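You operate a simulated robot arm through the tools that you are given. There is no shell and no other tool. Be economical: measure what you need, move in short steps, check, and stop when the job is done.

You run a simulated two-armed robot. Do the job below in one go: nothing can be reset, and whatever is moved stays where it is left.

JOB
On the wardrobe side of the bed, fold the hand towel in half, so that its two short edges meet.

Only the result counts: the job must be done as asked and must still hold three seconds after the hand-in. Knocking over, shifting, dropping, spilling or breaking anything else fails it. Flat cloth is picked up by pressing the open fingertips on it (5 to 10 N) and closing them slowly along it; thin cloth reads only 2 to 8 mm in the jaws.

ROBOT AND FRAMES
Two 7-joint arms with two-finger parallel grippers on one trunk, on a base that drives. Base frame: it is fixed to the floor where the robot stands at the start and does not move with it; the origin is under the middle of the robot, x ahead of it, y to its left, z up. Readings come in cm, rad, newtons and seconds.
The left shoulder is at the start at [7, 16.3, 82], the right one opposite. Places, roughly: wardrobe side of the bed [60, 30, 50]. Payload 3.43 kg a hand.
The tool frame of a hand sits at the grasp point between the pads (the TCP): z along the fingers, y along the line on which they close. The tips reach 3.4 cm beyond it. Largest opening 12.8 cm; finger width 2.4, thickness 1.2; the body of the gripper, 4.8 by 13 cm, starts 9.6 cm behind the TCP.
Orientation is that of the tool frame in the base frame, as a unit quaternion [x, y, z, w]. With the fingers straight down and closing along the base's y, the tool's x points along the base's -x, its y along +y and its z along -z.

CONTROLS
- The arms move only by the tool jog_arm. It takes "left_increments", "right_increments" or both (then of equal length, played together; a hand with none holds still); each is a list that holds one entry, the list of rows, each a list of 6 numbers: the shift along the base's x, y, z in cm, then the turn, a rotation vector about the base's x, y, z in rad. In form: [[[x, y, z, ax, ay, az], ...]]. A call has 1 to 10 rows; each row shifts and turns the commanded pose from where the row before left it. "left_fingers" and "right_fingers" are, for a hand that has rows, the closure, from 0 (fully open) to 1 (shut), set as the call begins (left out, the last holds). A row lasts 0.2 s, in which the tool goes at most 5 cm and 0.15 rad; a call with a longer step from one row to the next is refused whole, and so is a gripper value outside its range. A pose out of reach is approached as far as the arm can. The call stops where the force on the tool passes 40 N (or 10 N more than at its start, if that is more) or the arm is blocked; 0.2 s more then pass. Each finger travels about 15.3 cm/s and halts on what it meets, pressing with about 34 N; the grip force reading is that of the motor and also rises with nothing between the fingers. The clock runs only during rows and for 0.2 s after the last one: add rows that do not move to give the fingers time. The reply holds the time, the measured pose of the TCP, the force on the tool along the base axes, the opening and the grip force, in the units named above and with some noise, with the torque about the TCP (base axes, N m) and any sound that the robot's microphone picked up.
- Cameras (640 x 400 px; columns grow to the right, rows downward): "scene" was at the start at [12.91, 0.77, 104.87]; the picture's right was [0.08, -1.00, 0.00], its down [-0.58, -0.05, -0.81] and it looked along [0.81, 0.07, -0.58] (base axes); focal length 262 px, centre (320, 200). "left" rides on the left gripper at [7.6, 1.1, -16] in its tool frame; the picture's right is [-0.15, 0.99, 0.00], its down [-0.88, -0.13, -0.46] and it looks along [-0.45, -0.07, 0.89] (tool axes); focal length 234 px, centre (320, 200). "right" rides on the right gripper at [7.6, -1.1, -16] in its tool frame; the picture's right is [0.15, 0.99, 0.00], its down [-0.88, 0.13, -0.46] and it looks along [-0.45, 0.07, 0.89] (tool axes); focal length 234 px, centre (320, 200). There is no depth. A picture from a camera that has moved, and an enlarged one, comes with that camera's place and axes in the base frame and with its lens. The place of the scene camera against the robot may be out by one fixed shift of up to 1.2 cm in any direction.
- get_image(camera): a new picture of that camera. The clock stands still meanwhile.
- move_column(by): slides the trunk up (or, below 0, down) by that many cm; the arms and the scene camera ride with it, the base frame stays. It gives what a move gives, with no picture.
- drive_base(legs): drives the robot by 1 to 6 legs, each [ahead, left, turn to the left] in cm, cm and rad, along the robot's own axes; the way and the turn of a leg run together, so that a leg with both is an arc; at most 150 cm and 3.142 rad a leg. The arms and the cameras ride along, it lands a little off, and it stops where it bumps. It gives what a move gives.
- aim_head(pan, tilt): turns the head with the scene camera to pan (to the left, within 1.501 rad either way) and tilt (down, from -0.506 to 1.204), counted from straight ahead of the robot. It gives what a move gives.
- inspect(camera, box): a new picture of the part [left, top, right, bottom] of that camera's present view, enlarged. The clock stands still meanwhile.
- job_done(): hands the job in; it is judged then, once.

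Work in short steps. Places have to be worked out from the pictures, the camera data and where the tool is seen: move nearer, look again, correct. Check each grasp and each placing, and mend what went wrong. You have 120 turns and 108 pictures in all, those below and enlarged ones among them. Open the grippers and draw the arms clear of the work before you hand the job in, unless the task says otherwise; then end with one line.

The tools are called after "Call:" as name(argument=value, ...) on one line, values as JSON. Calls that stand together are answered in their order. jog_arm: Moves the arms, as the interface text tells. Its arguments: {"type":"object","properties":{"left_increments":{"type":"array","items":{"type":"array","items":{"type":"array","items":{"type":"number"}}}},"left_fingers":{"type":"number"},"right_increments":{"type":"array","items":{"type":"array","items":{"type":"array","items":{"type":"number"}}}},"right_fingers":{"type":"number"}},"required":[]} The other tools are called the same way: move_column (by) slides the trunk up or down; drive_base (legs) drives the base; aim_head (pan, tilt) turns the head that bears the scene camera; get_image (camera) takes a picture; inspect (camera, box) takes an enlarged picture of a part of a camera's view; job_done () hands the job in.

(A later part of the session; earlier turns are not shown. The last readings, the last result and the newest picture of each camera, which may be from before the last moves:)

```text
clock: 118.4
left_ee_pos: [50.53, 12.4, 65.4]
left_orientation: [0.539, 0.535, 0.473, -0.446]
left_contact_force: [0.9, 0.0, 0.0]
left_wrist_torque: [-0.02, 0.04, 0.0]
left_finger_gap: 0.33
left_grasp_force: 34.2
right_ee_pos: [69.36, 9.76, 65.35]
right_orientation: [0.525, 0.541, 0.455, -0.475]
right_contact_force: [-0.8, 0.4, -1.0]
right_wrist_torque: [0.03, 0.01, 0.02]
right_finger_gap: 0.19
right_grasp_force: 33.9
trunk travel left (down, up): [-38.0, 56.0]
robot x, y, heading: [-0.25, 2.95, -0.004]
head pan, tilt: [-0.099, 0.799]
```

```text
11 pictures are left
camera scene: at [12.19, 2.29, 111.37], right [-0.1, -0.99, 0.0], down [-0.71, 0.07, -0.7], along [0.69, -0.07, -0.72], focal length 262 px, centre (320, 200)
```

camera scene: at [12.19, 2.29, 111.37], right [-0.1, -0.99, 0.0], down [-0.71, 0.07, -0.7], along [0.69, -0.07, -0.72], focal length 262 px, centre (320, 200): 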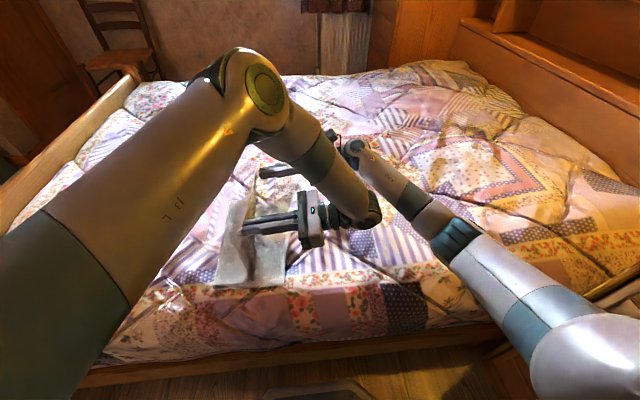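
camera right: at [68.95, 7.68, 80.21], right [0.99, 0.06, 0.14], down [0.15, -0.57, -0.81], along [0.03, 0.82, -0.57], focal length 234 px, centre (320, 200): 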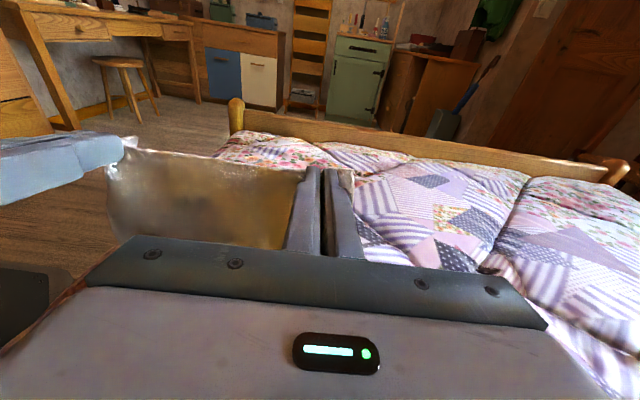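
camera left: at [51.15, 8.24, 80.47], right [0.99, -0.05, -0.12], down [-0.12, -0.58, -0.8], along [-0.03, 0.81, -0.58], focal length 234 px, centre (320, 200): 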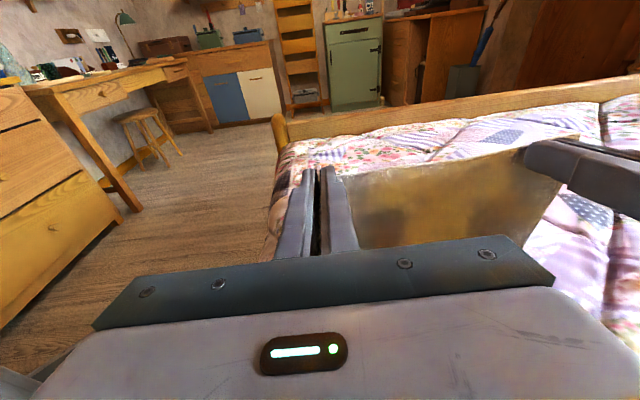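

The arc is going well, and the loop has drifted only a little. I'll lower and drive on in small steps towards the right edge (y≈7.2 at the left hand, ≈4.5 at the right hand).

Call:
jog_arm(left_increments=[[[0, 0, -1.3, 0, 0, 0], [0, 0, -1.3, 0, 0, 0]]], right_increments=[[[0, 0, -1.3, 0, 0, 0], [0, 0, -1.3, 0, 0, 0]]])

Call:
drive_base(legs=[[0, -2.5, 0]])

Call:
jog_arm(left_increments=[[[0, 0, -1.3, 0, 0, 0], [0, 0, -1.3, 0, 0, 0]]], right_increments=[[[0, 0, -1.3, 0, 0, 0], [0, 0, -1.3, 0, 0, 0]]])

Call:
drive_base(legs=[[0, -3.5, 0]])

Call:
jog_arm(left_increments=[[[0, -0.3, -1.2, 0, 0, 0], [0, -0.3, -1.2, 0, 0, 0], [0, -0.3, -1.0, 0, 0, 0]]], right_increments=[[[0, -0.3, -1.2, 0, 0, 0], [0, -0.3, -1.2, 0, 0, 0], [0, -0.3, -1.0, 0, 0, 0]]])

Call:
inspect(camera="scene", box=[180, 140, 400, 310])

```text
clock: 119.0
left_ee_pos: [50.63, 12.47, 62.84]
left_orientation: [0.539, 0.536, 0.473, -0.446]
left_contact_force: [0.9, -0.6, 0.5]
left_wrist_torque: [0.01, 0.01, -0.02]
left_finger_gap: 0.31
left_grasp_force: 34.0
right_ee_pos: [69.49, 9.88, 62.66]
right_orientation: [0.525, 0.541, 0.455, -0.475]
right_contact_force: [-0.5, 0.1, -0.7]
right_wrist_torque: [0.0, -0.04, 0.01]
right_finger_gap: 0.2
right_grasp_force: 34.4
trunk travel left (down, up): [-38.0, 56.0]
robot x, y, heading: [0.02, 3.0, -0.004]
head pan, tilt: [-0.099, 0.799]
```

```text
clock: 119.8
left_ee_pos: [50.69, 9.74, 62.78]
left_orientation: [0.539, 0.536, 0.473, -0.446]
left_contact_force: [0.3, 0.5, 0.2]
left_wrist_torque: [0.0, 0.0, 0.0]
left_finger_gap: 0.35
left_grasp_force: 33.9
right_ee_pos: [69.48, 7.22, 62.77]
right_orientation: [0.524, 0.542, 0.454, -0.475]
right_contact_force: [-0.3, 0.0, 0.9]
right_wrist_torque: [-0.02, -0.02, 0.01]
right_finger_gap: 0.21
right_grasp_force: 33.7
trunk travel left (down, up): [-38.0, 56.0]
robot x, y, heading: [-0.08, 0.83, -0.003]
head pan, tilt: [-0.099, 0.799]
```

```text
clock: 120.4
left_ee_pos: [50.57, 10.07, 60.21]
left_orientation: [0.54, 0.536, 0.472, -0.446]
left_contact_force: [0.8, 0.3, 0.5]
left_wrist_torque: [-0.01, 0.01, -0.04]
left_finger_gap: 0.32
left_grasp_force: 33.9
right_ee_pos: [69.49, 7.43, 60.05]
right_orientation: [0.525, 0.542, 0.453, -0.474]
right_contact_force: [-0.7, 0.7, 0.5]
right_wrist_torque: [-0.02, 0.02, 0.0]
right_finger_gap: 0.18
right_grasp_force: 34.7
trunk travel left (down, up): [-38.0, 56.0]
robot x, y, heading: [0.11, 0.93, -0.001]
head pan, tilt: [-0.099, 0.799]
```

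```text
clock: 121.2
left_ee_pos: [50.5, 6.41, 60.11]
left_orientation: [0.538, 0.537, 0.472, -0.447]
left_contact_force: [1.4, -0.3, -0.5]
left_wrist_torque: [0.01, 0.04, 0.01]
left_finger_gap: 0.32
left_grasp_force: 34.0
right_ee_pos: [69.42, 3.78, 60.14]
right_orientation: [0.524, 0.541, 0.455, -0.475]
right_contact_force: [-0.2, -0.1, 0.3]
right_wrist_torque: [0.04, -0.01, 0.04]
right_finger_gap: 0.17
right_grasp_force: 33.0
trunk travel left (down, up): [-38.0, 56.0]
robot x, y, heading: [-0.22, -2.99, 0.002]
head pan, tilt: [-0.099, 0.799]
```

```text
clock: 122.0
left_ee_pos: [49.74, 6.15, 57.36]
left_orientation: [0.542, 0.538, 0.47, -0.442]
left_contact_force: [3.7, -1.4, -0.2]
left_wrist_torque: [-0.07, -0.03, -0.09]
left_finger_gap: 0.35
left_grasp_force: 33.8
left hand out of reach, approached as far as the arm can: row 2, 3
right_ee_pos: [69.33, 2.97, 56.72]
right_orientation: [0.525, 0.542, 0.454, -0.474]
right_contact_force: [-4.5, 0.9, -0.6]
right_wrist_torque: [-0.01, 0.04, 0.16]
right_finger_gap: 0.19
right_grasp_force: 33.7
trunk travel left (down, up): [-38.0, 56.0]
robot x, y, heading: [0.05, -2.6, -0.003]
head pan, tilt: [-0.099, 0.799]
```

```text
2.35 times, centred on (290, 225) of scene
camera zoom: at [12.18, -3.59, 111.37], right [-0.1, -0.99, 0.0], down [-0.71, 0.07, -0.7], along [0.69, -0.07, -0.72], focal length 617 px, centre (391, 141)
```

zoom: 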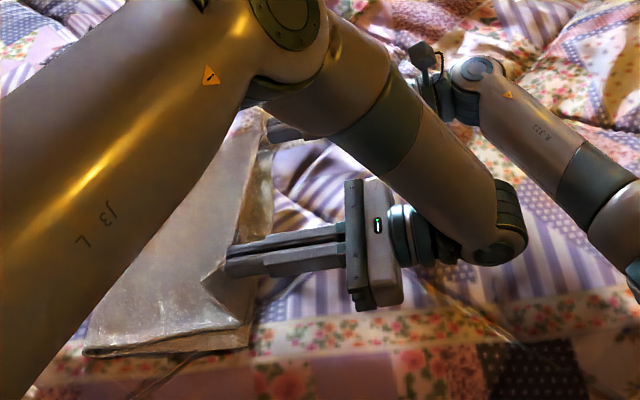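

The left arm is near its reach limit, but lowering the trunk both lowers the hands and helps reach. I'll use it for the final descent.

Call:
move_column(by=-2.8)

Call:
inspect(camera="scene", box=[180, 140, 400, 310])

```text
clock: 122.8
left_ee_pos: [49.7, 6.26, 54.54]
left_orientation: [0.542, 0.539, 0.469, -0.442]
left_contact_force: [4.3, -1.4, 1.0]
left_wrist_torque: [-0.03, -0.03, -0.16]
left_finger_gap: 0.31
left_grasp_force: 33.8
right_ee_pos: [69.44, 2.92, 54.0]
right_orientation: [0.525, 0.541, 0.455, -0.474]
right_contact_force: [-4.3, 1.1, 0.6]
right_wrist_torque: [-0.04, 0.03, 0.17]
right_finger_gap: 0.18
right_grasp_force: 34.5
trunk travel left (down, up): [-35.2, 58.8]
robot x, y, heading: [0.15, -2.47, 0.0]
head pan, tilt: [-0.099, 0.799]
```

```text
2.35 times, centred on (290, 225) of scene
camera zoom: at [12.13, -3.58, 108.58], right [-0.1, -0.99, 0.0], down [-0.71, 0.07, -0.7], along [0.69, -0.07, -0.72], focal length 617 px, centre (391, 141)
```

zoom: 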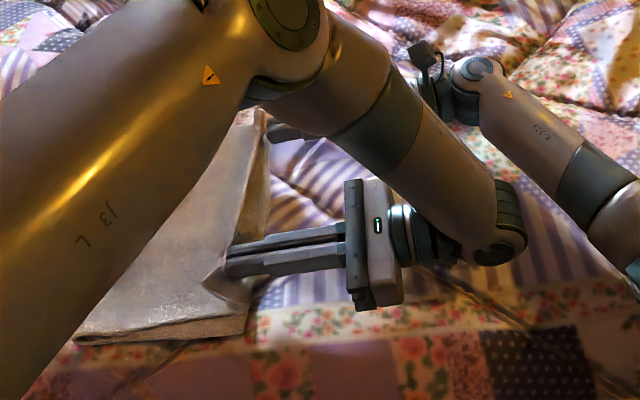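

The hands are down and the upper layer lies flat, with about 4–5 cm of slack at the grips because the loop sits 2.5 cm too far right. I'll pull the edge right with the base until the upper layer is taut and watch the forces.

Call:
drive_base(legs=[[0, -2, 0], [0, -1.5, 0]])

Call:
inspect(camera="scene", box=[160, 140, 380, 310])

```text
clock: 123.9
left_ee_pos: [49.78, 2.71, 54.45]
left_orientation: [0.542, 0.539, 0.469, -0.443]
left_contact_force: [3.7, -0.4, 0.6]
left_wrist_torque: [0.03, -0.04, -0.14]
left_finger_gap: 0.35
left_grasp_force: 34.1
right_ee_pos: [69.3, -0.62, 53.97]
right_orientation: [0.525, 0.541, 0.454, -0.474]
right_contact_force: [-4.4, -0.4, -1.1]
right_wrist_torque: [0.02, 0.0, 0.15]
right_finger_gap: 0.2
right_grasp_force: 33.9
trunk travel left (down, up): [-35.2, 58.8]
robot x, y, heading: [-0.22, -6.42, -0.001]
head pan, tilt: [-0.099, 0.799]
```

```text
2.35 times, centred on (270, 225) of scene
camera zoom: at [12.16, -7.17, 108.57], right [-0.1, -0.99, 0.0], down [-0.71, 0.07, -0.7], along [0.69, -0.07, -0.72], focal length 617 px, centre (438, 141)
```

zoom: 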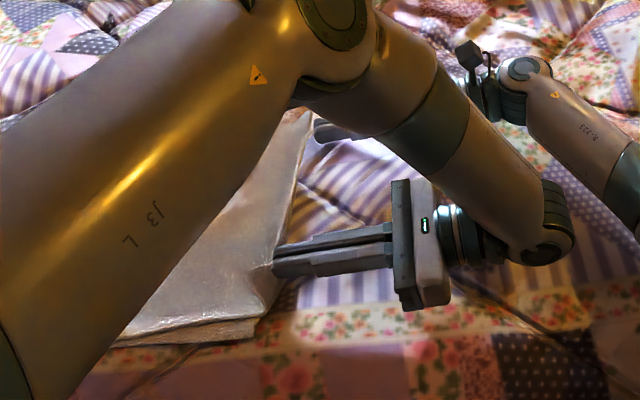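

With 3.5 cm of pull the belly is gone and the upper edge lies flat, now ~2 cm past the lower edge (y≈7.9 near end). I'll push back 2 cm so the edges coincide, then release.

Call:
drive_base(legs=[[0, 1.9, 0]])

Call:
jog_arm(left_increments=[[[0, 0, -0.2, 0, 0, 0], [0, 0, -0.2, 0, 0, 0], [0, 0, 0, 0, 0, 0]]], right_increments=[[[0, 0, 0, 0, 0, 0], [0, 0, -0.1, 0, 0, 0], [0, 0, 0, 0, 0, 0]]])

Call:
jog_arm(left_increments=[[[0, 0, 0, 0, 0, 0], [0, 0, 0, 0, 0, 0], [0, 0, 0, 0, 0, 0]]], right_increments=[[[0, 0, 0, 0, 0, 0], [0, 0, 0, 0, 0, 0], [0, 0, 0, 0, 0, 0]]], left_fingers=0.75, right_fingers=0.75)

```text
clock: 124.7
left_ee_pos: [49.77, 4.63, 54.62]
left_orientation: [0.543, 0.538, 0.47, -0.441]
left_contact_force: [4.7, -0.3, 0.1]
left_wrist_torque: [-0.01, -0.06, -0.11]
left_finger_gap: 0.34
left_grasp_force: 33.6
right_ee_pos: [69.43, 1.13, 53.79]
right_orientation: [0.525, 0.542, 0.454, -0.474]
right_contact_force: [-4.1, 0.1, 0.2]
right_wrist_torque: [0.02, 0.06, 0.18]
right_finger_gap: 0.2
right_grasp_force: 34.1
trunk travel left (down, up): [-35.2, 58.8]
robot x, y, heading: [0.49, -4.43, 0.002]
head pan, tilt: [-0.099, 0.799]
```

```text
clock: 125.5
left_ee_pos: [49.83, 4.66, 54.09]
left_orientation: [0.543, 0.539, 0.47, -0.441]
left_contact_force: [3.7, -0.5, 0.7]
left_wrist_torque: [0.01, -0.01, -0.16]
left_finger_gap: 0.35
left_grasp_force: 34.1
right_ee_pos: [69.4, 1.18, 53.82]
right_orientation: [0.525, 0.542, 0.454, -0.474]
right_contact_force: [-4.0, 1.3, -0.5]
right_wrist_torque: [-0.04, 0.01, 0.17]
right_finger_gap: 0.23
right_grasp_force: 33.5
trunk travel left (down, up): [-35.2, 58.8]
robot x, y, heading: [-0.5, -4.29, 0.003]
head pan, tilt: [-0.099, 0.799]
```

```text
clock: 126.3
left_ee_pos: [49.6, 4.64, 54.2]
left_orientation: [0.543, 0.538, 0.469, -0.441]
left_contact_force: [0.8, -0.1, 1.3]
left_wrist_torque: [-0.02, -0.02, -0.02]
left_finger_gap: 3.21
left_grasp_force: 0.0
right_ee_pos: [69.29, 1.33, 53.85]
right_orientation: [0.525, 0.541, 0.455, -0.474]
right_contact_force: [0.1, 0.7, 0.2]
right_wrist_torque: [0.02, -0.01, -0.01]
right_finger_gap: 3.21
right_grasp_force: 0.1
trunk travel left (down, up): [-35.2, 58.8]
robot x, y, heading: [-0.1, -4.22, 0.003]
head pan, tilt: [-0.099, 0.799]
```

Released. I'll withdraw the hands straight back along their fingers (to the right) with the base, lift them, and look.

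Call:
drive_base(legs=[[0, -8, 0]])

Call:
jog_arm(left_increments=[[[0, 0, 2, -0.1, 0, 0], [0, 0, 3, -0.15, 0, 0], [0, 0, 4, -0.15, 0, 0], [0, 0, 4, -0.15, 0, 0], [0, 0, 3, -0.15, 0, 0]]], right_increments=[[[0, 0, 2, -0.1, 0, 0], [0, -1, 3, -0.15, 0, 0], [0, -1, 4, -0.15, 0, 0], [0, -1, 4, -0.15, 0, 0], [0, -1, 3, -0.15, 0, 0]]])

Call:
aim_head(pan=0.4, tilt=0.85)

Call:
get_image(camera="scene")

```text
clock: 127.4
left_ee_pos: [49.69, -3.27, 54.3]
left_orientation: [0.543, 0.539, 0.469, -0.44]
left_contact_force: [0.3, -0.1, 0.3]
left_wrist_torque: [-0.03, 0.0, -0.03]
left_finger_gap: 3.21
left_grasp_force: 0.1
right_ee_pos: [69.46, -6.61, 54.1]
right_orientation: [0.524, 0.543, 0.455, -0.474]
right_contact_force: [-0.6, -0.4, -0.9]
right_wrist_torque: [0.02, 0.01, 0.0]
right_finger_gap: 3.2
right_grasp_force: 0.0
trunk travel left (down, up): [-35.2, 58.8]
robot x, y, heading: [-0.35, -12.01, -0.0]
head pan, tilt: [-0.099, 0.799]
```

```text
clock: 128.6
left_ee_pos: [49.66, -3.21, 70.25]
left_orientation: [0.661, 0.668, 0.255, -0.227]
left_contact_force: [0.4, -0.1, -0.3]
left_wrist_torque: [0.02, -0.02, 0.02]
left_finger_gap: 3.22
left_grasp_force: 0.0
right_ee_pos: [69.43, -10.44, 70.05]
right_orientation: [0.656, 0.665, 0.242, -0.264]
right_contact_force: [0.0, 0.1, 0.2]
right_wrist_torque: [0.01, -0.01, -0.01]
right_finger_gap: 3.21
right_grasp_force: 0.1
trunk travel left (down, up): [-35.2, 58.8]
robot x, y, heading: [-0.38, -12.6, 0.001]
head pan, tilt: [-0.099, 0.799]
```

```text
clock: 129.5
left_ee_pos: [49.68, -3.19, 70.17]
left_orientation: [0.661, 0.667, 0.256, -0.23]
left_contact_force: [-0.3, -0.2, 0.0]
left_wrist_torque: [-0.01, 0.01, 0.02]
left_finger_gap: 3.23
left_grasp_force: 0.0
right_ee_pos: [69.48, -10.69, 70.02]
right_orientation: [0.655, 0.665, 0.242, -0.265]
right_contact_force: [0.2, -0.1, -0.2]
right_wrist_torque: [0.0, 0.02, 0.02]
right_finger_gap: 3.19
right_grasp_force: 0.1
trunk travel left (down, up): [-35.2, 58.8]
robot x, y, heading: [-0.33, -12.48, -0.006]
head pan, tilt: [0.4, 0.85]
```

```text
7 pictures are left
camera scene: at [11.35, -9.29, 108.17], right [0.39, -0.92, 0.0], down [-0.69, -0.29, -0.66], along [0.61, 0.25, -0.75], focal length 262 px, centre (320, 200)
```

scene: 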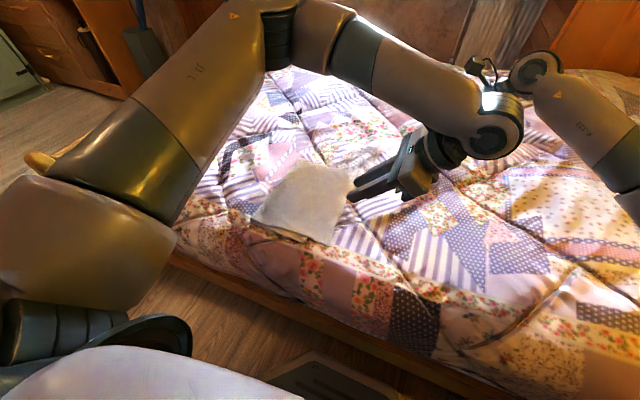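

The towel is visible and folded. I'll zoom in on it.

Call:
inspect(camera="scene", box=[240, 150, 370, 255])

```text
3.81 times, centred on (305, 202) of scene
camera zoom: at [11.35, -9.29, 108.17], right [0.39, -0.92, 0.0], down [-0.69, -0.29, -0.66], along [0.61, 0.25, -0.75], focal length 999 px, centre (377, 190)
```

zoom: 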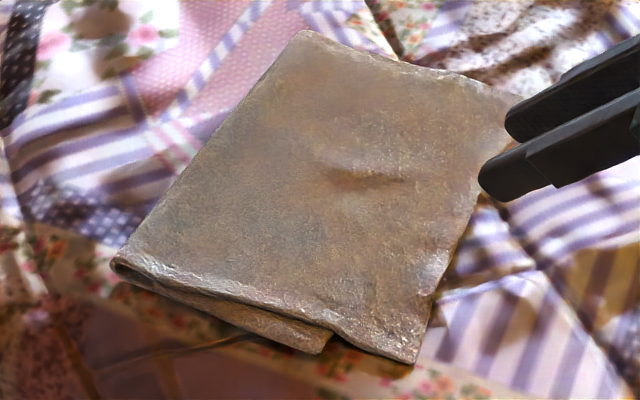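

Clean fold with no flap, but the upper layer overshoots: ~6 cm past the lower edge at the near side and ~2 cm at the far side (lower edge at y≈8 near, 4 far; fold at y≈24). I'll press lightly on the upper layer near the fold and drag it left, 5.5 cm with the left hand and 2 cm with the right, so the fold rolls left. First, I position the hands vertical above it.

Call:
drive_base(legs=[[0, 15, 0]])

Call:
jog_arm(left_increments=[[[0.3, 0.5, 0, -0.14, 0, 0], [0.3, 0.5, 0, -0.14, 0, 0], [0.3, 0.5, 0, -0.14, 0, 0], [0.3, 0.5, 0, -0.14, 0, 0], [0, 0.5, 0, -0.14, 0, 0], [0, 0.5, 0, 0, 0, 0], [0, 0.5, -3, 0, 0, 0], [0, 0.5, -4, 0, 0, 0], [0, 0, -4, 0, 0, 0]]], right_increments=[[[-0.2, 1.8, 0, -0.147, 0, 0], [-0.2, 1.8, 0, -0.147, 0, 0], [-0.2, 1.8, 0, -0.147, 0, 0], [-0.2, 1.8, 0, -0.147, 0, 0], [0, 1.8, 0, -0.147, 0, 0], [0, 1.8, 0, 0, 0, 0], [0, 1.7, -3, 0, 0, 0], [0, 1.2, -4, 0, 0, 0], [0, 0, -4, 0, 0, 0]]])

```text
clock: 130.9
left_ee_pos: [49.67, 11.95, 70.28]
left_orientation: [0.661, 0.667, 0.256, -0.229]
left_contact_force: [-0.6, 0.0, 0.2]
left_wrist_torque: [0.04, 0.0, -0.02]
left_finger_gap: 3.22
left_grasp_force: 0.0
right_ee_pos: [69.49, 4.56, 70.11]
right_orientation: [0.654, 0.666, 0.241, -0.265]
right_contact_force: [0.0, 0.0, 0.0]
right_wrist_torque: [0.01, 0.01, -0.03]
right_finger_gap: 3.2
right_grasp_force: 0.1
trunk travel left (down, up): [-35.2, 58.8]
robot x, y, heading: [-0.21, 3.29, -0.001]
head pan, tilt: [0.4, 0.85]
```

```text
clock: 132.9
left_ee_pos: [51.06, 15.95, 59.02]
left_orientation: [0.7, 0.714, 0.011, 0.013]
left_contact_force: [0.4, 0.5, -0.1]
left_wrist_torque: [-0.01, 0.01, -0.03]
left_finger_gap: 3.2
left_grasp_force: 0.0
right_ee_pos: [68.69, 18.23, 59.05]
right_orientation: [0.706, 0.708, -0.014, -0.013]
right_contact_force: [-0.6, 1.1, -0.3]
right_wrist_torque: [0.01, 0.03, -0.01]
right_finger_gap: 3.22
right_grasp_force: 0.0
trunk travel left (down, up): [-35.2, 58.8]
robot x, y, heading: [-0.19, 2.62, -0.004]
head pan, tilt: [0.4, 0.85]
```

Both hands are vertical above the upper layer. I'll lower them gently to find contact.

Call:
jog_arm(left_increments=[[[0, 0, -1.2, 0, 0, 0], [0, 0, -1.2, 0, 0, 0], [0, 0, -0.8, 0, 0, 0], [0, 0, -0.5, 0, 0, 0], [0, 0, -0.3, 0, 0, 0], [0, 0, -0.2, 0, 0, 0]]], right_increments=[[[0, 0, -1.2, 0, 0, 0], [0, 0, -1.2, 0, 0, 0], [0, 0, -0.8, 0, 0, 0], [0, 0, -0.5, 0, 0, 0], [0, 0, -0.3, 0, 0, 0], [0, 0, -0.2, 0, 0, 0]]])

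```text
clock: 134.3
left_ee_pos: [50.87, 15.83, 55.12]
left_orientation: [0.7, 0.714, 0.012, 0.013]
left_contact_force: [-0.1, 0.9, 0.3]
left_wrist_torque: [0.02, 0.04, 0.0]
left_finger_gap: 3.21
left_grasp_force: 0.0
right_ee_pos: [68.68, 18.28, 54.96]
right_orientation: [0.706, 0.708, -0.013, -0.013]
right_contact_force: [0.3, 1.1, 0.6]
right_wrist_torque: [0.0, -0.03, 0.05]
right_finger_gap: 3.21
right_grasp_force: 0.1
trunk travel left (down, up): [-35.2, 58.8]
robot x, y, heading: [-0.15, 2.37, -0.005]
head pan, tilt: [0.4, 0.85]
```

No contact yet. I'll continue down in finer steps.

Call:
jog_arm(left_increments=[[[0, 0, -0.25, 0, 0, 0], [0, 0, -0.2, 0, 0, 0], [0, 0, -0.15, 0, 0, 0], [0, 0, -0.1, 0, 0, 0]]], right_increments=[[[0, 0, -0.25, 0, 0, 0], [0, 0, -0.2, 0, 0, 0], [0, 0, -0.15, 0, 0, 0], [0, 0, -0.1, 0, 0, 0]]])

```text
clock: 135.3
left_ee_pos: [50.89, 15.97, 54.46]
left_orientation: [0.7, 0.714, 0.013, 0.012]
left_contact_force: [-0.1, -0.8, 1.1]
left_wrist_torque: [-0.06, 0.02, 0.0]
left_finger_gap: 3.23
left_grasp_force: 0.2
right_ee_pos: [68.74, 18.23, 54.2]
right_orientation: [0.706, 0.708, -0.013, -0.012]
right_contact_force: [0.0, 1.0, 2.2]
right_wrist_torque: [0.0, 0.0, -0.01]
right_finger_gap: 3.2
right_grasp_force: 0.0
trunk travel left (down, up): [-35.2, 58.8]
robot x, y, heading: [0.06, 2.41, -0.005]
head pan, tilt: [0.4, 0.85]
```

Just touching at 1–2 N. I'll press slightly more and start the drag with short steps: left 2.5 cm, right 1 cm.

Call:
jog_arm(left_increments=[[[0, 0, -0.15, 0, 0, 0], [0, 0, -0.1, 0, 0, 0], [0, 0, 0, 0, 0, 0]]], right_increments=[[[0, 0, -0.1, 0, 0, 0], [0, 0, -0.05, 0, 0, 0], [0, 0, 0, 0, 0, 0]]])

Call:
jog_arm(left_increments=[[[0, 0.5, 0, 0, 0, 0], [0, 0.5, 0, 0, 0, 0], [0, 0.5, 0, 0, 0, 0], [0, 0.5, 0, 0, 0, 0], [0, 0.5, 0, 0, 0, 0]]], right_increments=[[[0, 0.2, 0, 0, 0, 0], [0, 0.2, 0, 0, 0, 0], [0, 0.2, 0, 0, 0, 0], [0, 0.2, 0, 0, 0, 0], [0, 0.2, 0, 0, 0, 0]]])

Call:
inspect(camera="scene", box=[180, 130, 380, 260])

```text
clock: 136.1
left_ee_pos: [50.98, 15.9, 54.25]
left_orientation: [0.699, 0.715, 0.013, 0.012]
left_contact_force: [0.5, 1.1, 3.9]
left_wrist_torque: [0.07, 0.08, -0.01]
left_finger_gap: 3.21
left_grasp_force: 0.0
right_ee_pos: [68.7, 18.26, 54.1]
right_orientation: [0.706, 0.708, -0.012, -0.013]
right_contact_force: [0.7, -1.2, 7.5]
right_wrist_torque: [-0.03, -0.1, -0.04]
right_finger_gap: 3.17
right_grasp_force: 0.2
trunk travel left (down, up): [-35.2, 58.8]
robot x, y, heading: [-0.37, 2.57, -0.001]
head pan, tilt: [0.4, 0.85]
```

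```text
clock: 137.3
left_ee_pos: [50.95, 18.36, 54.12]
left_orientation: [0.699, 0.714, 0.013, 0.011]
left_contact_force: [0.0, -3.4, 3.0]
left_wrist_torque: [-0.12, 0.01, -0.01]
left_finger_gap: 3.19
left_grasp_force: 0.1
right_ee_pos: [68.73, 19.19, 54.04]
right_orientation: [0.706, 0.708, -0.013, -0.013]
right_contact_force: [0.0, -3.8, 6.8]
right_wrist_torque: [-0.14, -0.08, -0.02]
right_finger_gap: 3.17
right_grasp_force: 0.1
trunk travel left (down, up): [-35.2, 58.8]
robot x, y, heading: [-0.41, 2.69, -0.001]
head pan, tilt: [0.4, 0.85]
```

```text
3.08 times, centred on (280, 195) of scene
camera zoom: at [11.28, 5.73, 108.19], right [0.39, -0.92, 0.0], down [-0.69, -0.29, -0.66], along [0.61, 0.26, -0.75], focal length 807 px, centre (443, 215)
```

zoom: 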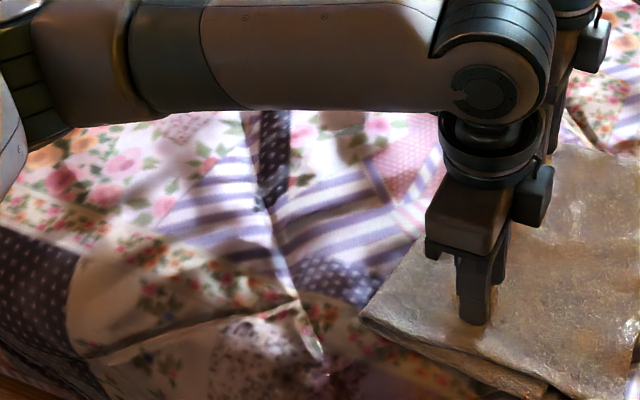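

The pressing drag slid both layers together (lower near corner now y≈11), so that won't align them. A better fix is to grip the upper layer's right edge. There the natural sheet direction already matches vertical fingers, so no tilt is needed. I'll peel it back left so the lower layer lies down further, then re-lay it on the lower edge. First, I move over the upper edge and look.

Call:
jog_arm(left_increments=[[[0, 0, 1.5, 0, 0, 0], [0, 0, 3.5, 0, 0, 0], [0, -3, 2, 0, 0, 0], [0, -3.5, 0, 0, 0, 0], [0, -3.5, 0, 0, 0, 0], [0, -3.4, -1, 0, 0, 0], [0, 0, -1.5, 0, 0, 0]]], right_increments=[[[0, 0, 1.5, 0, 0, 0], [0, 0, 3.5, 0, 0, 0], [0, -3.5, 2, 0, 0, 0], [0, -3.7, 0, 0, 0, 0], [0, -3.7, 0, 0, 0, 0], [0, -3.7, -1, 0, 0, 0], [0, 0, -1.5, 0, 0, 0]]])

Call:
inspect(camera="left", box=[220, 20, 620, 270])

```text
clock: 138.9
left_ee_pos: [50.92, 4.95, 58.54]
left_orientation: [0.699, 0.715, 0.012, 0.012]
left_contact_force: [0.2, -0.5, 0.6]
left_wrist_torque: [0.0, 0.0, -0.03]
left_finger_gap: 3.19
left_grasp_force: 0.0
right_ee_pos: [68.71, 4.72, 58.45]
right_orientation: [0.706, 0.708, -0.013, -0.013]
right_contact_force: [-0.7, -0.2, -0.6]
right_wrist_torque: [0.01, -0.01, -0.02]
right_finger_gap: 3.2
right_grasp_force: 0.1
trunk travel left (down, up): [-35.2, 58.8]
robot x, y, heading: [0.14, 2.94, -0.007]
head pan, tilt: [0.4, 0.85]
```

```text
1.60 times, centred on (420, 145) of left
camera zoom: at [51.45, 12.46, 74.59], right [0.99, -0.12, 0.03], down [-0.13, -0.88, 0.45], along [-0.03, -0.45, -0.89], focal length 375 px, centre (160, 288)
```

zoom: 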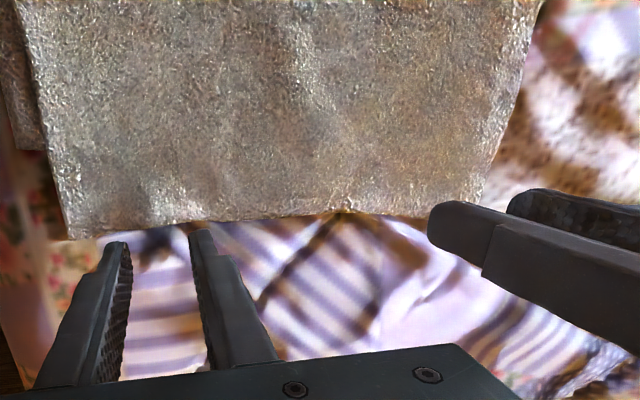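

The upper edge is at y≈4.6 (left hand) and ≈3.2 (right hand); the lower near corner is at y≈10.4. I'll set the fingers for ~1.4 cm overlap and lower to the cloth.

Call:
jog_arm(left_increments=[[[-0.4, -0.2, -1, 0, 0, 0], [0, 0, -1.2, 0, 0, 0], [0, 0, -1.2, 0, 0, 0], [0, 0, -0.6, 0, 0, 0], [0, 0, -0.3, 0, 0, 0], [0, 0, -0.3, 0, 0, 0]]], right_increments=[[[0, -1.3, -1, 0, 0, 0], [0, 0, -1.2, 0, 0, 0], [0, 0, -1.2, 0, 0, 0], [0, 0, -0.6, 0, 0, 0], [0, 0, -0.3, 0, 0, 0], [0, 0, -0.2, 0, 0, 0]]], left_fingers=0.7, right_fingers=0.7)

```text
clock: 140.3
left_ee_pos: [50.52, 4.82, 54.02]
left_orientation: [0.7, 0.714, 0.012, 0.011]
left_contact_force: [-0.7, 0.5, 0.9]
left_wrist_torque: [0.02, -0.01, 0.0]
left_finger_gap: 3.84
left_grasp_force: 0.1
right_ee_pos: [68.72, 3.32, 53.98]
right_orientation: [0.707, 0.707, -0.013, -0.012]
right_contact_force: [0.6, 0.1, 0.7]
right_wrist_torque: [0.01, -0.01, 0.02]
right_finger_gap: 3.85
right_grasp_force: 0.0
trunk travel left (down, up): [-35.2, 58.8]
robot x, y, heading: [0.01, 2.62, -0.003]
head pan, tilt: [0.4, 0.85]
```

I'll lower in finer steps until I read 5–10 N.

Call:
jog_arm(left_increments=[[[0, 0, -0.15, 0, 0, 0], [0, 0, -0.15, 0, 0, 0]]], right_increments=[[[0, 0, -0.15, 0, 0, 0], [0, 0, -0.15, 0, 0, 0]]])

```text
clock: 140.9
left_ee_pos: [50.46, 4.79, 53.7]
left_orientation: [0.698, 0.716, 0.012, 0.013]
left_contact_force: [0.3, 1.7, 3.9]
left_wrist_torque: [0.08, 0.09, -0.02]
left_finger_gap: 3.86
left_grasp_force: 0.1
right_ee_pos: [68.81, 3.35, 53.83]
right_orientation: [0.706, 0.708, -0.013, -0.013]
right_contact_force: [0.2, -1.2, 4.9]
right_wrist_torque: [0.01, -0.12, -0.03]
right_finger_gap: 3.85
right_grasp_force: 0.1
trunk travel left (down, up): [-35.2, 58.8]
robot x, y, heading: [0.01, 2.9, -0.002]
head pan, tilt: [0.4, 0.85]
```

Call:
jog_arm(left_increments=[[[0, 0, -0.1, 0, 0, 0], [0, 0, 0, 0, 0, 0]]], right_increments=[[[0, 0, -0.07, 0, 0, 0], [0, 0, 0, 0, 0, 0]]], left_fingers=0.75, right_fingers=0.75)

Call:
jog_arm(left_increments=[[[0, 0, 0, 0, 0, 0], [0, 0, 0, 0, 0, 0]]], right_increments=[[[0, 0, 0, 0, 0, 0], [0, 0, 0, 0, 0, 0]]], left_fingers=0.81, right_fingers=0.81)

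Call:
jog_arm(left_increments=[[[0, 0, 0, 0, 0, 0], [0, 0, 0, 0, 0, 0]]], right_increments=[[[0, 0, 0, 0, 0, 0], [0, 0, 0, 0, 0, 0]]], left_fingers=0.88, right_fingers=0.88)

Call:
jog_arm(left_increments=[[[0, 0, 0, 0, 0, 0], [0, 0, 0, 0, 0, 0], [0, 0, 0, 0, 0, 0]]], right_increments=[[[0, 0, 0, 0, 0, 0], [0, 0, 0, 0, 0, 0], [0, 0, 0, 0, 0, 0]]], left_fingers=1.0, right_fingers=1.0)

```text
clock: 141.5
left_ee_pos: [50.57, 4.75, 53.67]
left_orientation: [0.699, 0.715, 0.012, 0.013]
left_contact_force: [3.9, -0.8, 10.8]
left_wrist_torque: [0.05, 0.05, 0.0]
left_finger_gap: 3.04
left_grasp_force: 0.0
right_ee_pos: [68.7, 3.33, 53.81]
right_orientation: [0.706, 0.708, -0.012, -0.012]
right_contact_force: [-3.1, -2.1, 9.0]
right_wrist_torque: [0.03, -0.06, 0.03]
right_finger_gap: 3.01
right_grasp_force: 0.1
trunk travel left (down, up): [-35.2, 58.8]
robot x, y, heading: [-0.06, 2.9, -0.007]
head pan, tilt: [0.4, 0.85]
```

```text
clock: 142.1
left_ee_pos: [50.52, 4.83, 53.78]
left_orientation: [0.7, 0.714, 0.012, 0.013]
left_contact_force: [1.5, -1.3, 12.1]
left_wrist_torque: [0.07, 0.07, 0.02]
left_finger_gap: 2.24
left_grasp_force: 0.1
right_ee_pos: [68.6, 3.28, 53.78]
right_orientation: [0.706, 0.708, -0.013, -0.012]
right_contact_force: [-3.2, 0.6, 9.3]
right_wrist_torque: [0.04, 0.0, -0.01]
right_finger_gap: 2.19
right_grasp_force: 0.0
trunk travel left (down, up): [-35.2, 58.8]
robot x, y, heading: [-0.11, 2.85, -0.0]
head pan, tilt: [0.4, 0.85]
```

```text
clock: 142.7
left_ee_pos: [50.47, 4.62, 53.8]
left_orientation: [0.7, 0.714, 0.012, 0.012]
left_contact_force: [-0.2, -1.1, 12.8]
left_wrist_torque: [0.07, 0.17, 0.01]
left_finger_gap: 1.48
left_grasp_force: 0.2
right_ee_pos: [68.57, 3.35, 53.73]
right_orientation: [0.706, 0.707, -0.013, -0.012]
right_contact_force: [-2.8, -0.5, 7.6]
right_wrist_torque: [0.0, 0.05, 0.01]
right_finger_gap: 1.36
right_grasp_force: 0.0
trunk travel left (down, up): [-35.2, 58.8]
robot x, y, heading: [-0.13, 2.7, -0.001]
head pan, tilt: [0.4, 0.85]
```

```text
clock: 143.5
left_ee_pos: [50.53, 4.77, 53.73]
left_orientation: [0.699, 0.715, 0.012, 0.012]
left_contact_force: [5.3, -0.9, 10.3]
left_wrist_torque: [0.04, -0.13, -0.06]
left_finger_gap: 0.44
left_grasp_force: 33.9
right_ee_pos: [68.62, 3.41, 53.7]
right_orientation: [0.706, 0.708, -0.012, -0.013]
right_contact_force: [-3.6, 0.3, 8.7]
right_wrist_torque: [0.09, 0.1, 0.08]
right_finger_gap: 0.34
right_grasp_force: 33.4
trunk travel left (down, up): [-35.2, 58.8]
robot x, y, heading: [-0.27, 2.66, -0.003]
head pan, tilt: [0.4, 0.85]
```

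Both edges are gripped (0.44 and 0.34 cm). Now I lift modestly and carry the edge left about 19 cm, so the lower layer rolls down flat to y≈30 in a C-shaped loop.

Call:
jog_arm(left_increments=[[[0, 0.6, 1.6, 0, 0, 0], [0, 0.6, 1.6, 0, 0, 0], [0, 0.6, 1.6, 0, 0, 0], [0, 0.6, 1.6, 0, 0, 0], [0, 1.6, 0.25, 0, 0, 0], [0, 1.6, 0.25, 0, 0, 0], [0, 1.6, 0.25, 0, 0, 0], [0, 1.6, 0.25, 0, 0, 0], [0, 1.6, 0.25, 0, 0, 0], [0, 1.6, 0.25, 0, 0, 0]]], right_increments=[[[0, 0.4, 1.6, 0, 0, 0], [0, 0.4, 1.6, 0, 0, 0], [0, 0.4, 1.6, 0, 0, 0], [0, 0.4, 1.6, 0, 0, 0], [0, 1.4, 0.25, 0, 0, 0], [0, 1.4, 0.25, 0, 0, 0], [0, 1.4, 0.25, 0, 0, 0], [0, 1.4, 0.25, 0, 0, 0], [0, 1.4, 0.25, 0, 0, 0], [0, 1.4, 0.25, 0, 0, 0]]])

Call:
jog_arm(left_increments=[[[0, 1.4, 0, 0, 0, 0], [0, 1.4, 0, 0, 0, 0], [0, 1.4, 0, 0, 0, 0], [0, 1.4, 0, 0, 0, 0], [0, 1.4, 0, 0, 0, 0], [0, 0, 0, 0, 0, 0], [0, 0, 0, 0, 0, 0]]], right_increments=[[[0, 1.4, 0, 0, 0, 0], [0, 1.4, 0, 0, 0, 0], [0, 1.4, 0, 0, 0, 0], [0, 1.4, 0, 0, 0, 0], [0, 1.4, 0, 0, 0, 0], [0, 0, 0, 0, 0, 0], [0, 0, 0, 0, 0, 0]]])

Call:
get_image(camera="left")

```text
clock: 145.7
left_ee_pos: [50.49, 16.81, 61.58]
left_orientation: [0.699, 0.715, 0.01, 0.011]
left_contact_force: [10.6, -1.1, 0.0]
left_wrist_torque: [-0.08, -0.39, -0.1]
left_finger_gap: 0.44
left_grasp_force: 34.0
right_ee_pos: [68.85, 13.42, 61.54]
right_orientation: [0.705, 0.709, -0.014, -0.013]
right_contact_force: [-10.2, 2.7, 0.4]
right_wrist_torque: [0.07, 0.37, 0.07]
right_finger_gap: 0.33
right_grasp_force: 34.1
trunk travel left (down, up): [-35.2, 58.8]
robot x, y, heading: [0.11, 2.73, -0.005]
head pan, tilt: [0.4, 0.85]
```

```text
clock: 147.3
left_ee_pos: [50.52, 23.84, 61.48]
left_orientation: [0.699, 0.715, 0.011, 0.012]
left_contact_force: [9.9, -2.5, -1.1]
left_wrist_torque: [-0.07, -0.36, -0.11]
left_finger_gap: 0.44
left_grasp_force: 34.0
right_ee_pos: [68.65, 20.43, 61.51]
right_orientation: [0.706, 0.708, -0.013, -0.012]
right_contact_force: [-10.2, 2.0, -0.1]
right_wrist_torque: [0.06, 0.35, 0.1]
right_finger_gap: 0.37
right_grasp_force: 33.8
trunk travel left (down, up): [-35.2, 58.8]
robot x, y, heading: [-0.29, 2.24, -0.003]
head pan, tilt: [0.4, 0.85]
```

```text
3 pictures are left
camera left: at [51.0, 31.35, 77.48], right [0.99, -0.12, 0.03], down [-0.13, -0.88, 0.45], along [-0.03, -0.45, -0.89], focal length 234 px, centre (320, 200)
```

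left: 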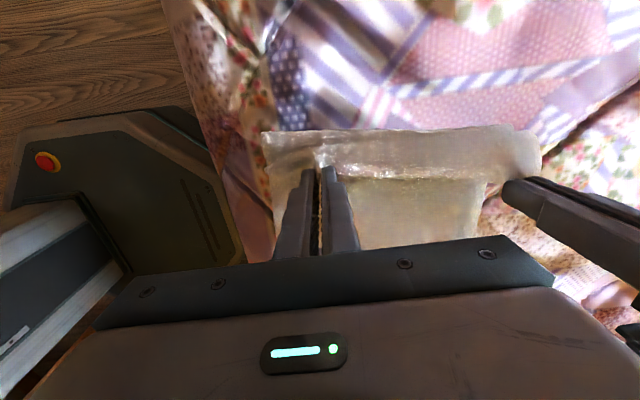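

The loop seems to reach only y≈27, so I need to see where the slack went before laying down. I'll take one scene view of the near-side profile.

Call:
inspect(camera="scene", box=[200, 120, 420, 290])

```text
2.35 times, centred on (310, 205) of scene
camera zoom: at [11.38, 5.8, 108.17], right [0.39, -0.92, 0.0], down [-0.69, -0.29, -0.66], along [0.61, 0.26, -0.75], focal length 617 px, centre (344, 188)
```

zoom: 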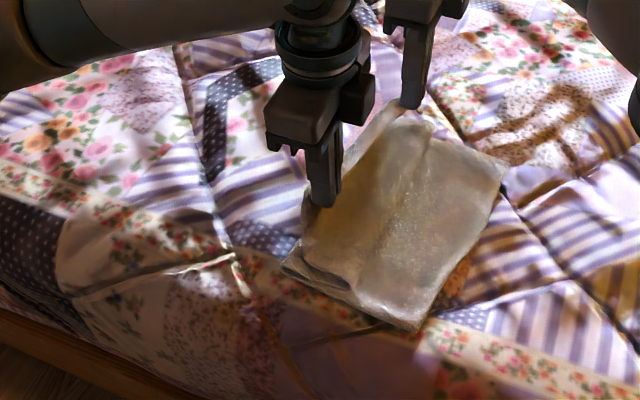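

Now it's clear: the upper layer Z-folded on itself instead of rolling. The lower edge is at y≈11.2 (near) to 8.3 (far). I'll lift the edge high above y≈30, so the slack straightens and the lower layer lies down to ~30, using a 6 cm base shift for reach.

Call:
jog_arm(left_increments=[[[0.1, 0, 1.2, 0, 0, 0], [0.1, 0, 1.2, 0, 0, 0], [0.1, 0, 1.2, 0, 0, 0], [0, 0, 1.2, 0, 0, 0], [0, 0, 1.2, 0, 0, 0]]], right_increments=[[[-0.1, 0.3, 1.2, 0, 0, 0], [-0.1, 0.3, 1.2, 0, 0, 0], [-0.1, 0.3, 1.2, 0, 0, 0], [0, 0.3, 1.2, 0, 0, 0], [0, 0.3, 1.2, 0, 0, 0]]])

Call:
drive_base(legs=[[0, 3.5, 0], [0, 3.5, 0]])

Call:
jog_arm(left_increments=[[[0, 0, 1, 0, 0, 0], [0, 0, 1, 0, 0, 0], [0, 0, 1, 0, 0, 0], [0, 0, 0.5, 0, 0, 0], [0, 0, 0, 0, 0, 0], [0, 0, 0, 0, 0, 0]]], right_increments=[[[0, 0, 1, 0, 0, 0], [0, 0, 1, 0, 0, 0], [0, 0, 1, 0, 0, 0], [0, 0, 0.5, 0, 0, 0], [0, 0, 0, 0, 0, 0], [0, 0, 0, 0, 0, 0]]])

```text
clock: 148.5
left_ee_pos: [50.78, 23.65, 67.56]
left_orientation: [0.699, 0.714, 0.011, 0.013]
left_contact_force: [2.7, -0.5, -0.2]
left_wrist_torque: [-0.03, -0.07, 0.0]
left_finger_gap: 0.43
left_grasp_force: 33.9
right_ee_pos: [68.59, 21.95, 67.61]
right_orientation: [0.706, 0.708, -0.013, -0.013]
right_contact_force: [-1.6, 0.7, 0.2]
right_wrist_torque: [0.03, 0.05, 0.0]
right_finger_gap: 0.32
right_grasp_force: 33.7
trunk travel left (down, up): [-35.2, 58.8]
robot x, y, heading: [-0.13, 2.81, -0.002]
head pan, tilt: [0.4, 0.85]
```

```text
clock: 149.8
left_ee_pos: [50.92, 30.77, 67.42]
left_orientation: [0.699, 0.715, 0.012, 0.012]
left_contact_force: [2.2, -0.6, -0.3]
left_wrist_torque: [-0.04, -0.04, 0.02]
left_finger_gap: 0.42
left_grasp_force: 33.4
right_ee_pos: [68.41, 28.95, 67.57]
right_orientation: [0.706, 0.708, -0.014, -0.012]
right_contact_force: [-1.7, 1.0, 0.1]
right_wrist_torque: [0.0, 0.05, -0.02]
right_finger_gap: 0.38
right_grasp_force: 33.4
trunk travel left (down, up): [-35.2, 58.8]
robot x, y, heading: [0.3, 9.58, -0.004]
head pan, tilt: [0.4, 0.85]
```

```text
clock: 151.2
left_ee_pos: [50.9, 30.67, 70.96]
left_orientation: [0.699, 0.715, 0.011, 0.012]
left_contact_force: [1.6, -0.7, -0.2]
left_wrist_torque: [-0.02, -0.05, -0.02]
left_finger_gap: 0.39
left_grasp_force: 34.0
right_ee_pos: [68.34, 28.82, 70.97]
right_orientation: [0.705, 0.709, -0.013, -0.012]
right_contact_force: [-2.0, 0.3, -0.2]
right_wrist_torque: [0.02, 0.03, -0.02]
right_finger_gap: 0.36
right_grasp_force: 34.6
trunk travel left (down, up): [-35.2, 58.8]
robot x, y, heading: [-0.4, 9.39, -0.0]
head pan, tilt: [0.4, 0.85]
```

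The sheet now hangs free. I'll let it settle a little further left, then come back right and down with slack, so the loop bulges left and rolls to the lower edge.

Call:
jog_arm(left_increments=[[[0, 1, -0.7, 0, 0, 0], [0, 1, -0.7, 0, 0, 0], [0, 1, -0.7, 0, 0, 0], [0, 1, -0.7, 0, 0, 0], [0, 0, 0, 0, 0, 0], [0, 0, 0, 0, 0, 0]]], right_increments=[[[0, 1, -0.7, 0, 0, 0], [0, 1, -0.7, 0, 0, 0], [0, 1, -0.7, 0, 0, 0], [0, 1, -0.7, 0, 0, 0], [0, 0, 0, 0, 0, 0], [0, 0, 0, 0, 0, 0]]])

Call:
jog_arm(left_increments=[[[0, -1.3, -0.8, 0, 0, 0], [0, -1.3, -0.8, 0, 0, 0], [0, -1.3, -0.8, 0, 0, 0], [0, -1.3, -0.9, 0, 0, 0], [0, -1.3, -0.9, 0, 0, 0], [0, -1.3, -0.9, 0, 0, 0], [0, -1.3, -0.9, 0, 0, 0], [0, -1.3, -0.9, 0, 0, 0], [0, -1.3, -0.9, 0, 0, 0], [0, -1.3, -0.9, 0, 0, 0]]], right_increments=[[[0, -1.3, -0.8, 0, 0, 0], [0, -1.3, -0.8, 0, 0, 0], [0, -1.3, -0.8, 0, 0, 0], [0, -1.3, -0.9, 0, 0, 0], [0, -1.3, -0.9, 0, 0, 0], [0, -1.3, -0.9, 0, 0, 0], [0, -1.3, -0.9, 0, 0, 0], [0, -1.3, -0.9, 0, 0, 0], [0, -1.3, -0.9, 0, 0, 0], [0, -1.3, -0.9, 0, 0, 0]]])

Call:
jog_arm(left_increments=[[[0, -1.38, -0.5, 0, 0, 0], [0, -1.38, -0.5, 0, 0, 0], [0, -1.38, -0.5, 0, 0, 0], [0, -1.38, -0.5, 0, 0, 0], [0, -1.38, -0.5, 0, 0, 0], [0, -1.38, -0.5, 0, 0, 0], [0, -1.38, -0.5, 0, 0, 0], [0, -1.38, -0.5, 0, 0, 0]]], right_increments=[[[0, -1.38, -0.5, 0, 0, 0], [0, -1.38, -0.5, 0, 0, 0], [0, -1.38, -0.5, 0, 0, 0], [0, -1.38, -0.5, 0, 0, 0], [0, -1.38, -0.5, 0, 0, 0], [0, -1.38, -0.5, 0, 0, 0], [0, -1.38, -0.5, 0, 0, 0], [0, -1.38, -0.5, 0, 0, 0]]])

```text
clock: 152.6
left_ee_pos: [50.84, 34.69, 68.21]
left_orientation: [0.699, 0.715, 0.011, 0.013]
left_contact_force: [7.3, -0.6, 0.3]
left_wrist_torque: [-0.04, -0.16, 0.0]
left_finger_gap: 0.4
left_grasp_force: 33.3
right_ee_pos: [68.09, 29.51, 69.65]
right_orientation: [0.706, 0.708, -0.012, -0.014]
right_contact_force: [-6.0, 1.1, -1.5]
right_wrist_torque: [0.02, 0.17, 0.03]
right_finger_gap: 0.38
right_grasp_force: 34.5
right hand out of reach, approached as far as the arm can: row 1, 2, 3, 4
trunk travel left (down, up): [-35.2, 58.8]
robot x, y, heading: [0.1, 9.72, -0.002]
head pan, tilt: [0.4, 0.85]
```

```text
clock: 154.8
left_ee_pos: [50.77, 21.65, 59.5]
left_orientation: [0.699, 0.715, 0.012, 0.011]
left_contact_force: [5.8, -1.5, 0.5]
left_wrist_torque: [-0.04, -0.21, -0.04]
left_finger_gap: 0.44
left_grasp_force: 34.3
right_ee_pos: [68.01, 16.27, 60.97]
right_orientation: [0.705, 0.709, -0.014, -0.014]
right_contact_force: [-5.6, 2.2, -0.3]
right_wrist_torque: [0.07, 0.19, -0.02]
right_finger_gap: 0.34
right_grasp_force: 33.8
trunk travel left (down, up): [-35.2, 58.8]
robot x, y, heading: [-0.15, 9.53, -0.009]
head pan, tilt: [0.4, 0.85]
```

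```text
clock: 156.6
left_ee_pos: [50.87, 10.64, 55.54]
left_orientation: [0.699, 0.715, 0.012, 0.011]
left_contact_force: [6.0, -1.5, 0.3]
left_wrist_torque: [-0.07, -0.19, -0.04]
left_finger_gap: 0.43
left_grasp_force: 34.6
right_ee_pos: [68.1, 5.24, 57.07]
right_orientation: [0.706, 0.708, -0.013, -0.013]
right_contact_force: [-5.1, 1.7, -1.1]
right_wrist_torque: [0.08, 0.2, 0.01]
right_finger_gap: 0.37
right_grasp_force: 34.7
trunk travel left (down, up): [-35.2, 58.8]
robot x, y, heading: [0.24, 9.37, 0.004]
head pan, tilt: [0.4, 0.85]
```

The right hand fell 3.5 cm behind, so I'll bring it back in line and lower both to the bed with the edge over the lower edge, then check once.

Call:
jog_arm(left_increments=[[[0, 0, -0.3, 0, 0, 0], [0, 0, -0.3, 0, 0, 0], [0, 0, -0.3, 0, 0, 0], [0, 0, 0, 0, 0, 0], [0, 0, 0, 0, 0, 0]]], right_increments=[[[0, 0.8, -0.2, 0, 0, 0], [0, 0.8, -0.4, 0, 0, 0], [0, 0.8, -0.6, 0, 0, 0], [0, 0.8, -0.7, 0, 0, 0], [0, 0.4, -0.5, 0, 0, 0]]])

Call:
inspect(camera="scene", box=[200, 130, 420, 300])

```text
clock: 157.8
left_ee_pos: [50.77, 10.69, 54.68]
left_orientation: [0.699, 0.714, 0.012, 0.012]
left_contact_force: [0.8, -0.7, 1.0]
left_wrist_torque: [0.0, -0.01, -0.03]
left_finger_gap: 0.43
left_grasp_force: 34.1
right_ee_pos: [68.15, 8.93, 54.7]
right_orientation: [0.706, 0.708, -0.013, -0.012]
right_contact_force: [-1.0, -2.6, 2.6]
right_wrist_torque: [-0.02, 0.01, 0.0]
right_finger_gap: 0.34
right_grasp_force: 33.9
trunk travel left (down, up): [-35.2, 58.8]
robot x, y, heading: [-0.35, 9.84, -0.002]
head pan, tilt: [0.4, 0.85]
```

```text
2.35 times, centred on (310, 215) of scene
camera zoom: at [11.37, 12.72, 108.18], right [0.39, -0.92, 0.0], down [-0.69, -0.29, -0.66], along [0.61, 0.26, -0.75], focal length 617 px, centre (344, 165)
```

zoom: 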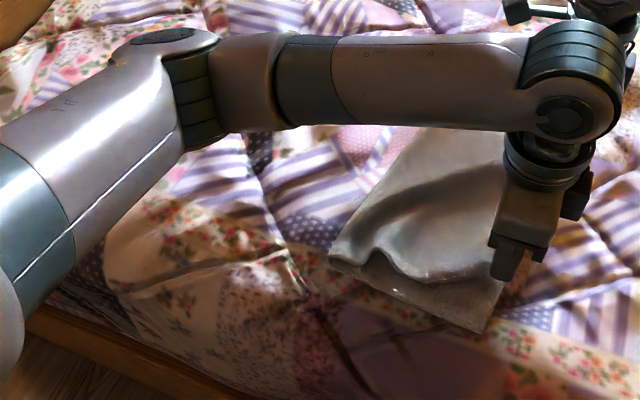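

The fold is now at y≈29 with the lower edge at y≈10.8, close to half. A small hump of slack remains near the fold. I'll touch down, open to spread the gathers and lift off; then pin the edges with one hand and smooth the hump left with the other.

Call:
jog_arm(left_increments=[[[0, 0, -0.3, 0, 0, 0], [0, 0, -0.1, 0, 0, 0], [0, 0, 0, 0, 0, 0]]], right_increments=[[[0, 0, -0.3, 0, 0, 0], [0, 0, -0.1, 0, 0, 0], [0, 0, 0, 0, 0, 0]]])

Call:
jog_arm(left_increments=[[[0, 0, 0, 0, 0, 0], [0, 0, 0, 0, 0, 0], [0, 0, 0, 0, 0, 0]]], right_increments=[[[0, 0, 0, 0, 0, 0], [0, 0, 0, 0, 0, 0], [0, 0, 0, 0, 0, 0]]], left_fingers=0.68, right_fingers=0.68)

```text
clock: 158.6
left_ee_pos: [50.77, 10.61, 54.27]
left_orientation: [0.699, 0.715, 0.012, 0.013]
left_contact_force: [0.9, -1.3, 2.4]
left_wrist_torque: [-0.02, -0.07, 0.03]
left_finger_gap: 0.41
left_grasp_force: 34.3
right_ee_pos: [67.97, 8.92, 54.34]
right_orientation: [0.707, 0.707, -0.013, -0.012]
right_contact_force: [3.5, -2.2, 11.8]
right_wrist_torque: [-0.02, -0.11, 0.01]
right_finger_gap: 0.34
right_grasp_force: 33.9
trunk travel left (down, up): [-35.2, 58.8]
robot x, y, heading: [0.22, 9.22, -0.001]
head pan, tilt: [0.4, 0.85]
```

```text
clock: 159.4
left_ee_pos: [50.74, 10.63, 54.3]
left_orientation: [0.699, 0.715, 0.013, 0.012]
left_contact_force: [0.4, -0.4, 0.2]
left_wrist_torque: [0.01, 0.01, 0.0]
left_finger_gap: 4.1
left_grasp_force: 0.0
right_ee_pos: [67.93, 8.96, 54.42]
right_orientation: [0.705, 0.709, -0.012, -0.012]
right_contact_force: [-6.6, 2.7, 11.3]
right_wrist_torque: [0.16, -0.04, 0.09]
right_finger_gap: 3.65
right_grasp_force: 0.0
trunk travel left (down, up): [-35.2, 58.8]
robot x, y, heading: [-0.35, 9.68, -0.006]
head pan, tilt: [0.4, 0.85]
```

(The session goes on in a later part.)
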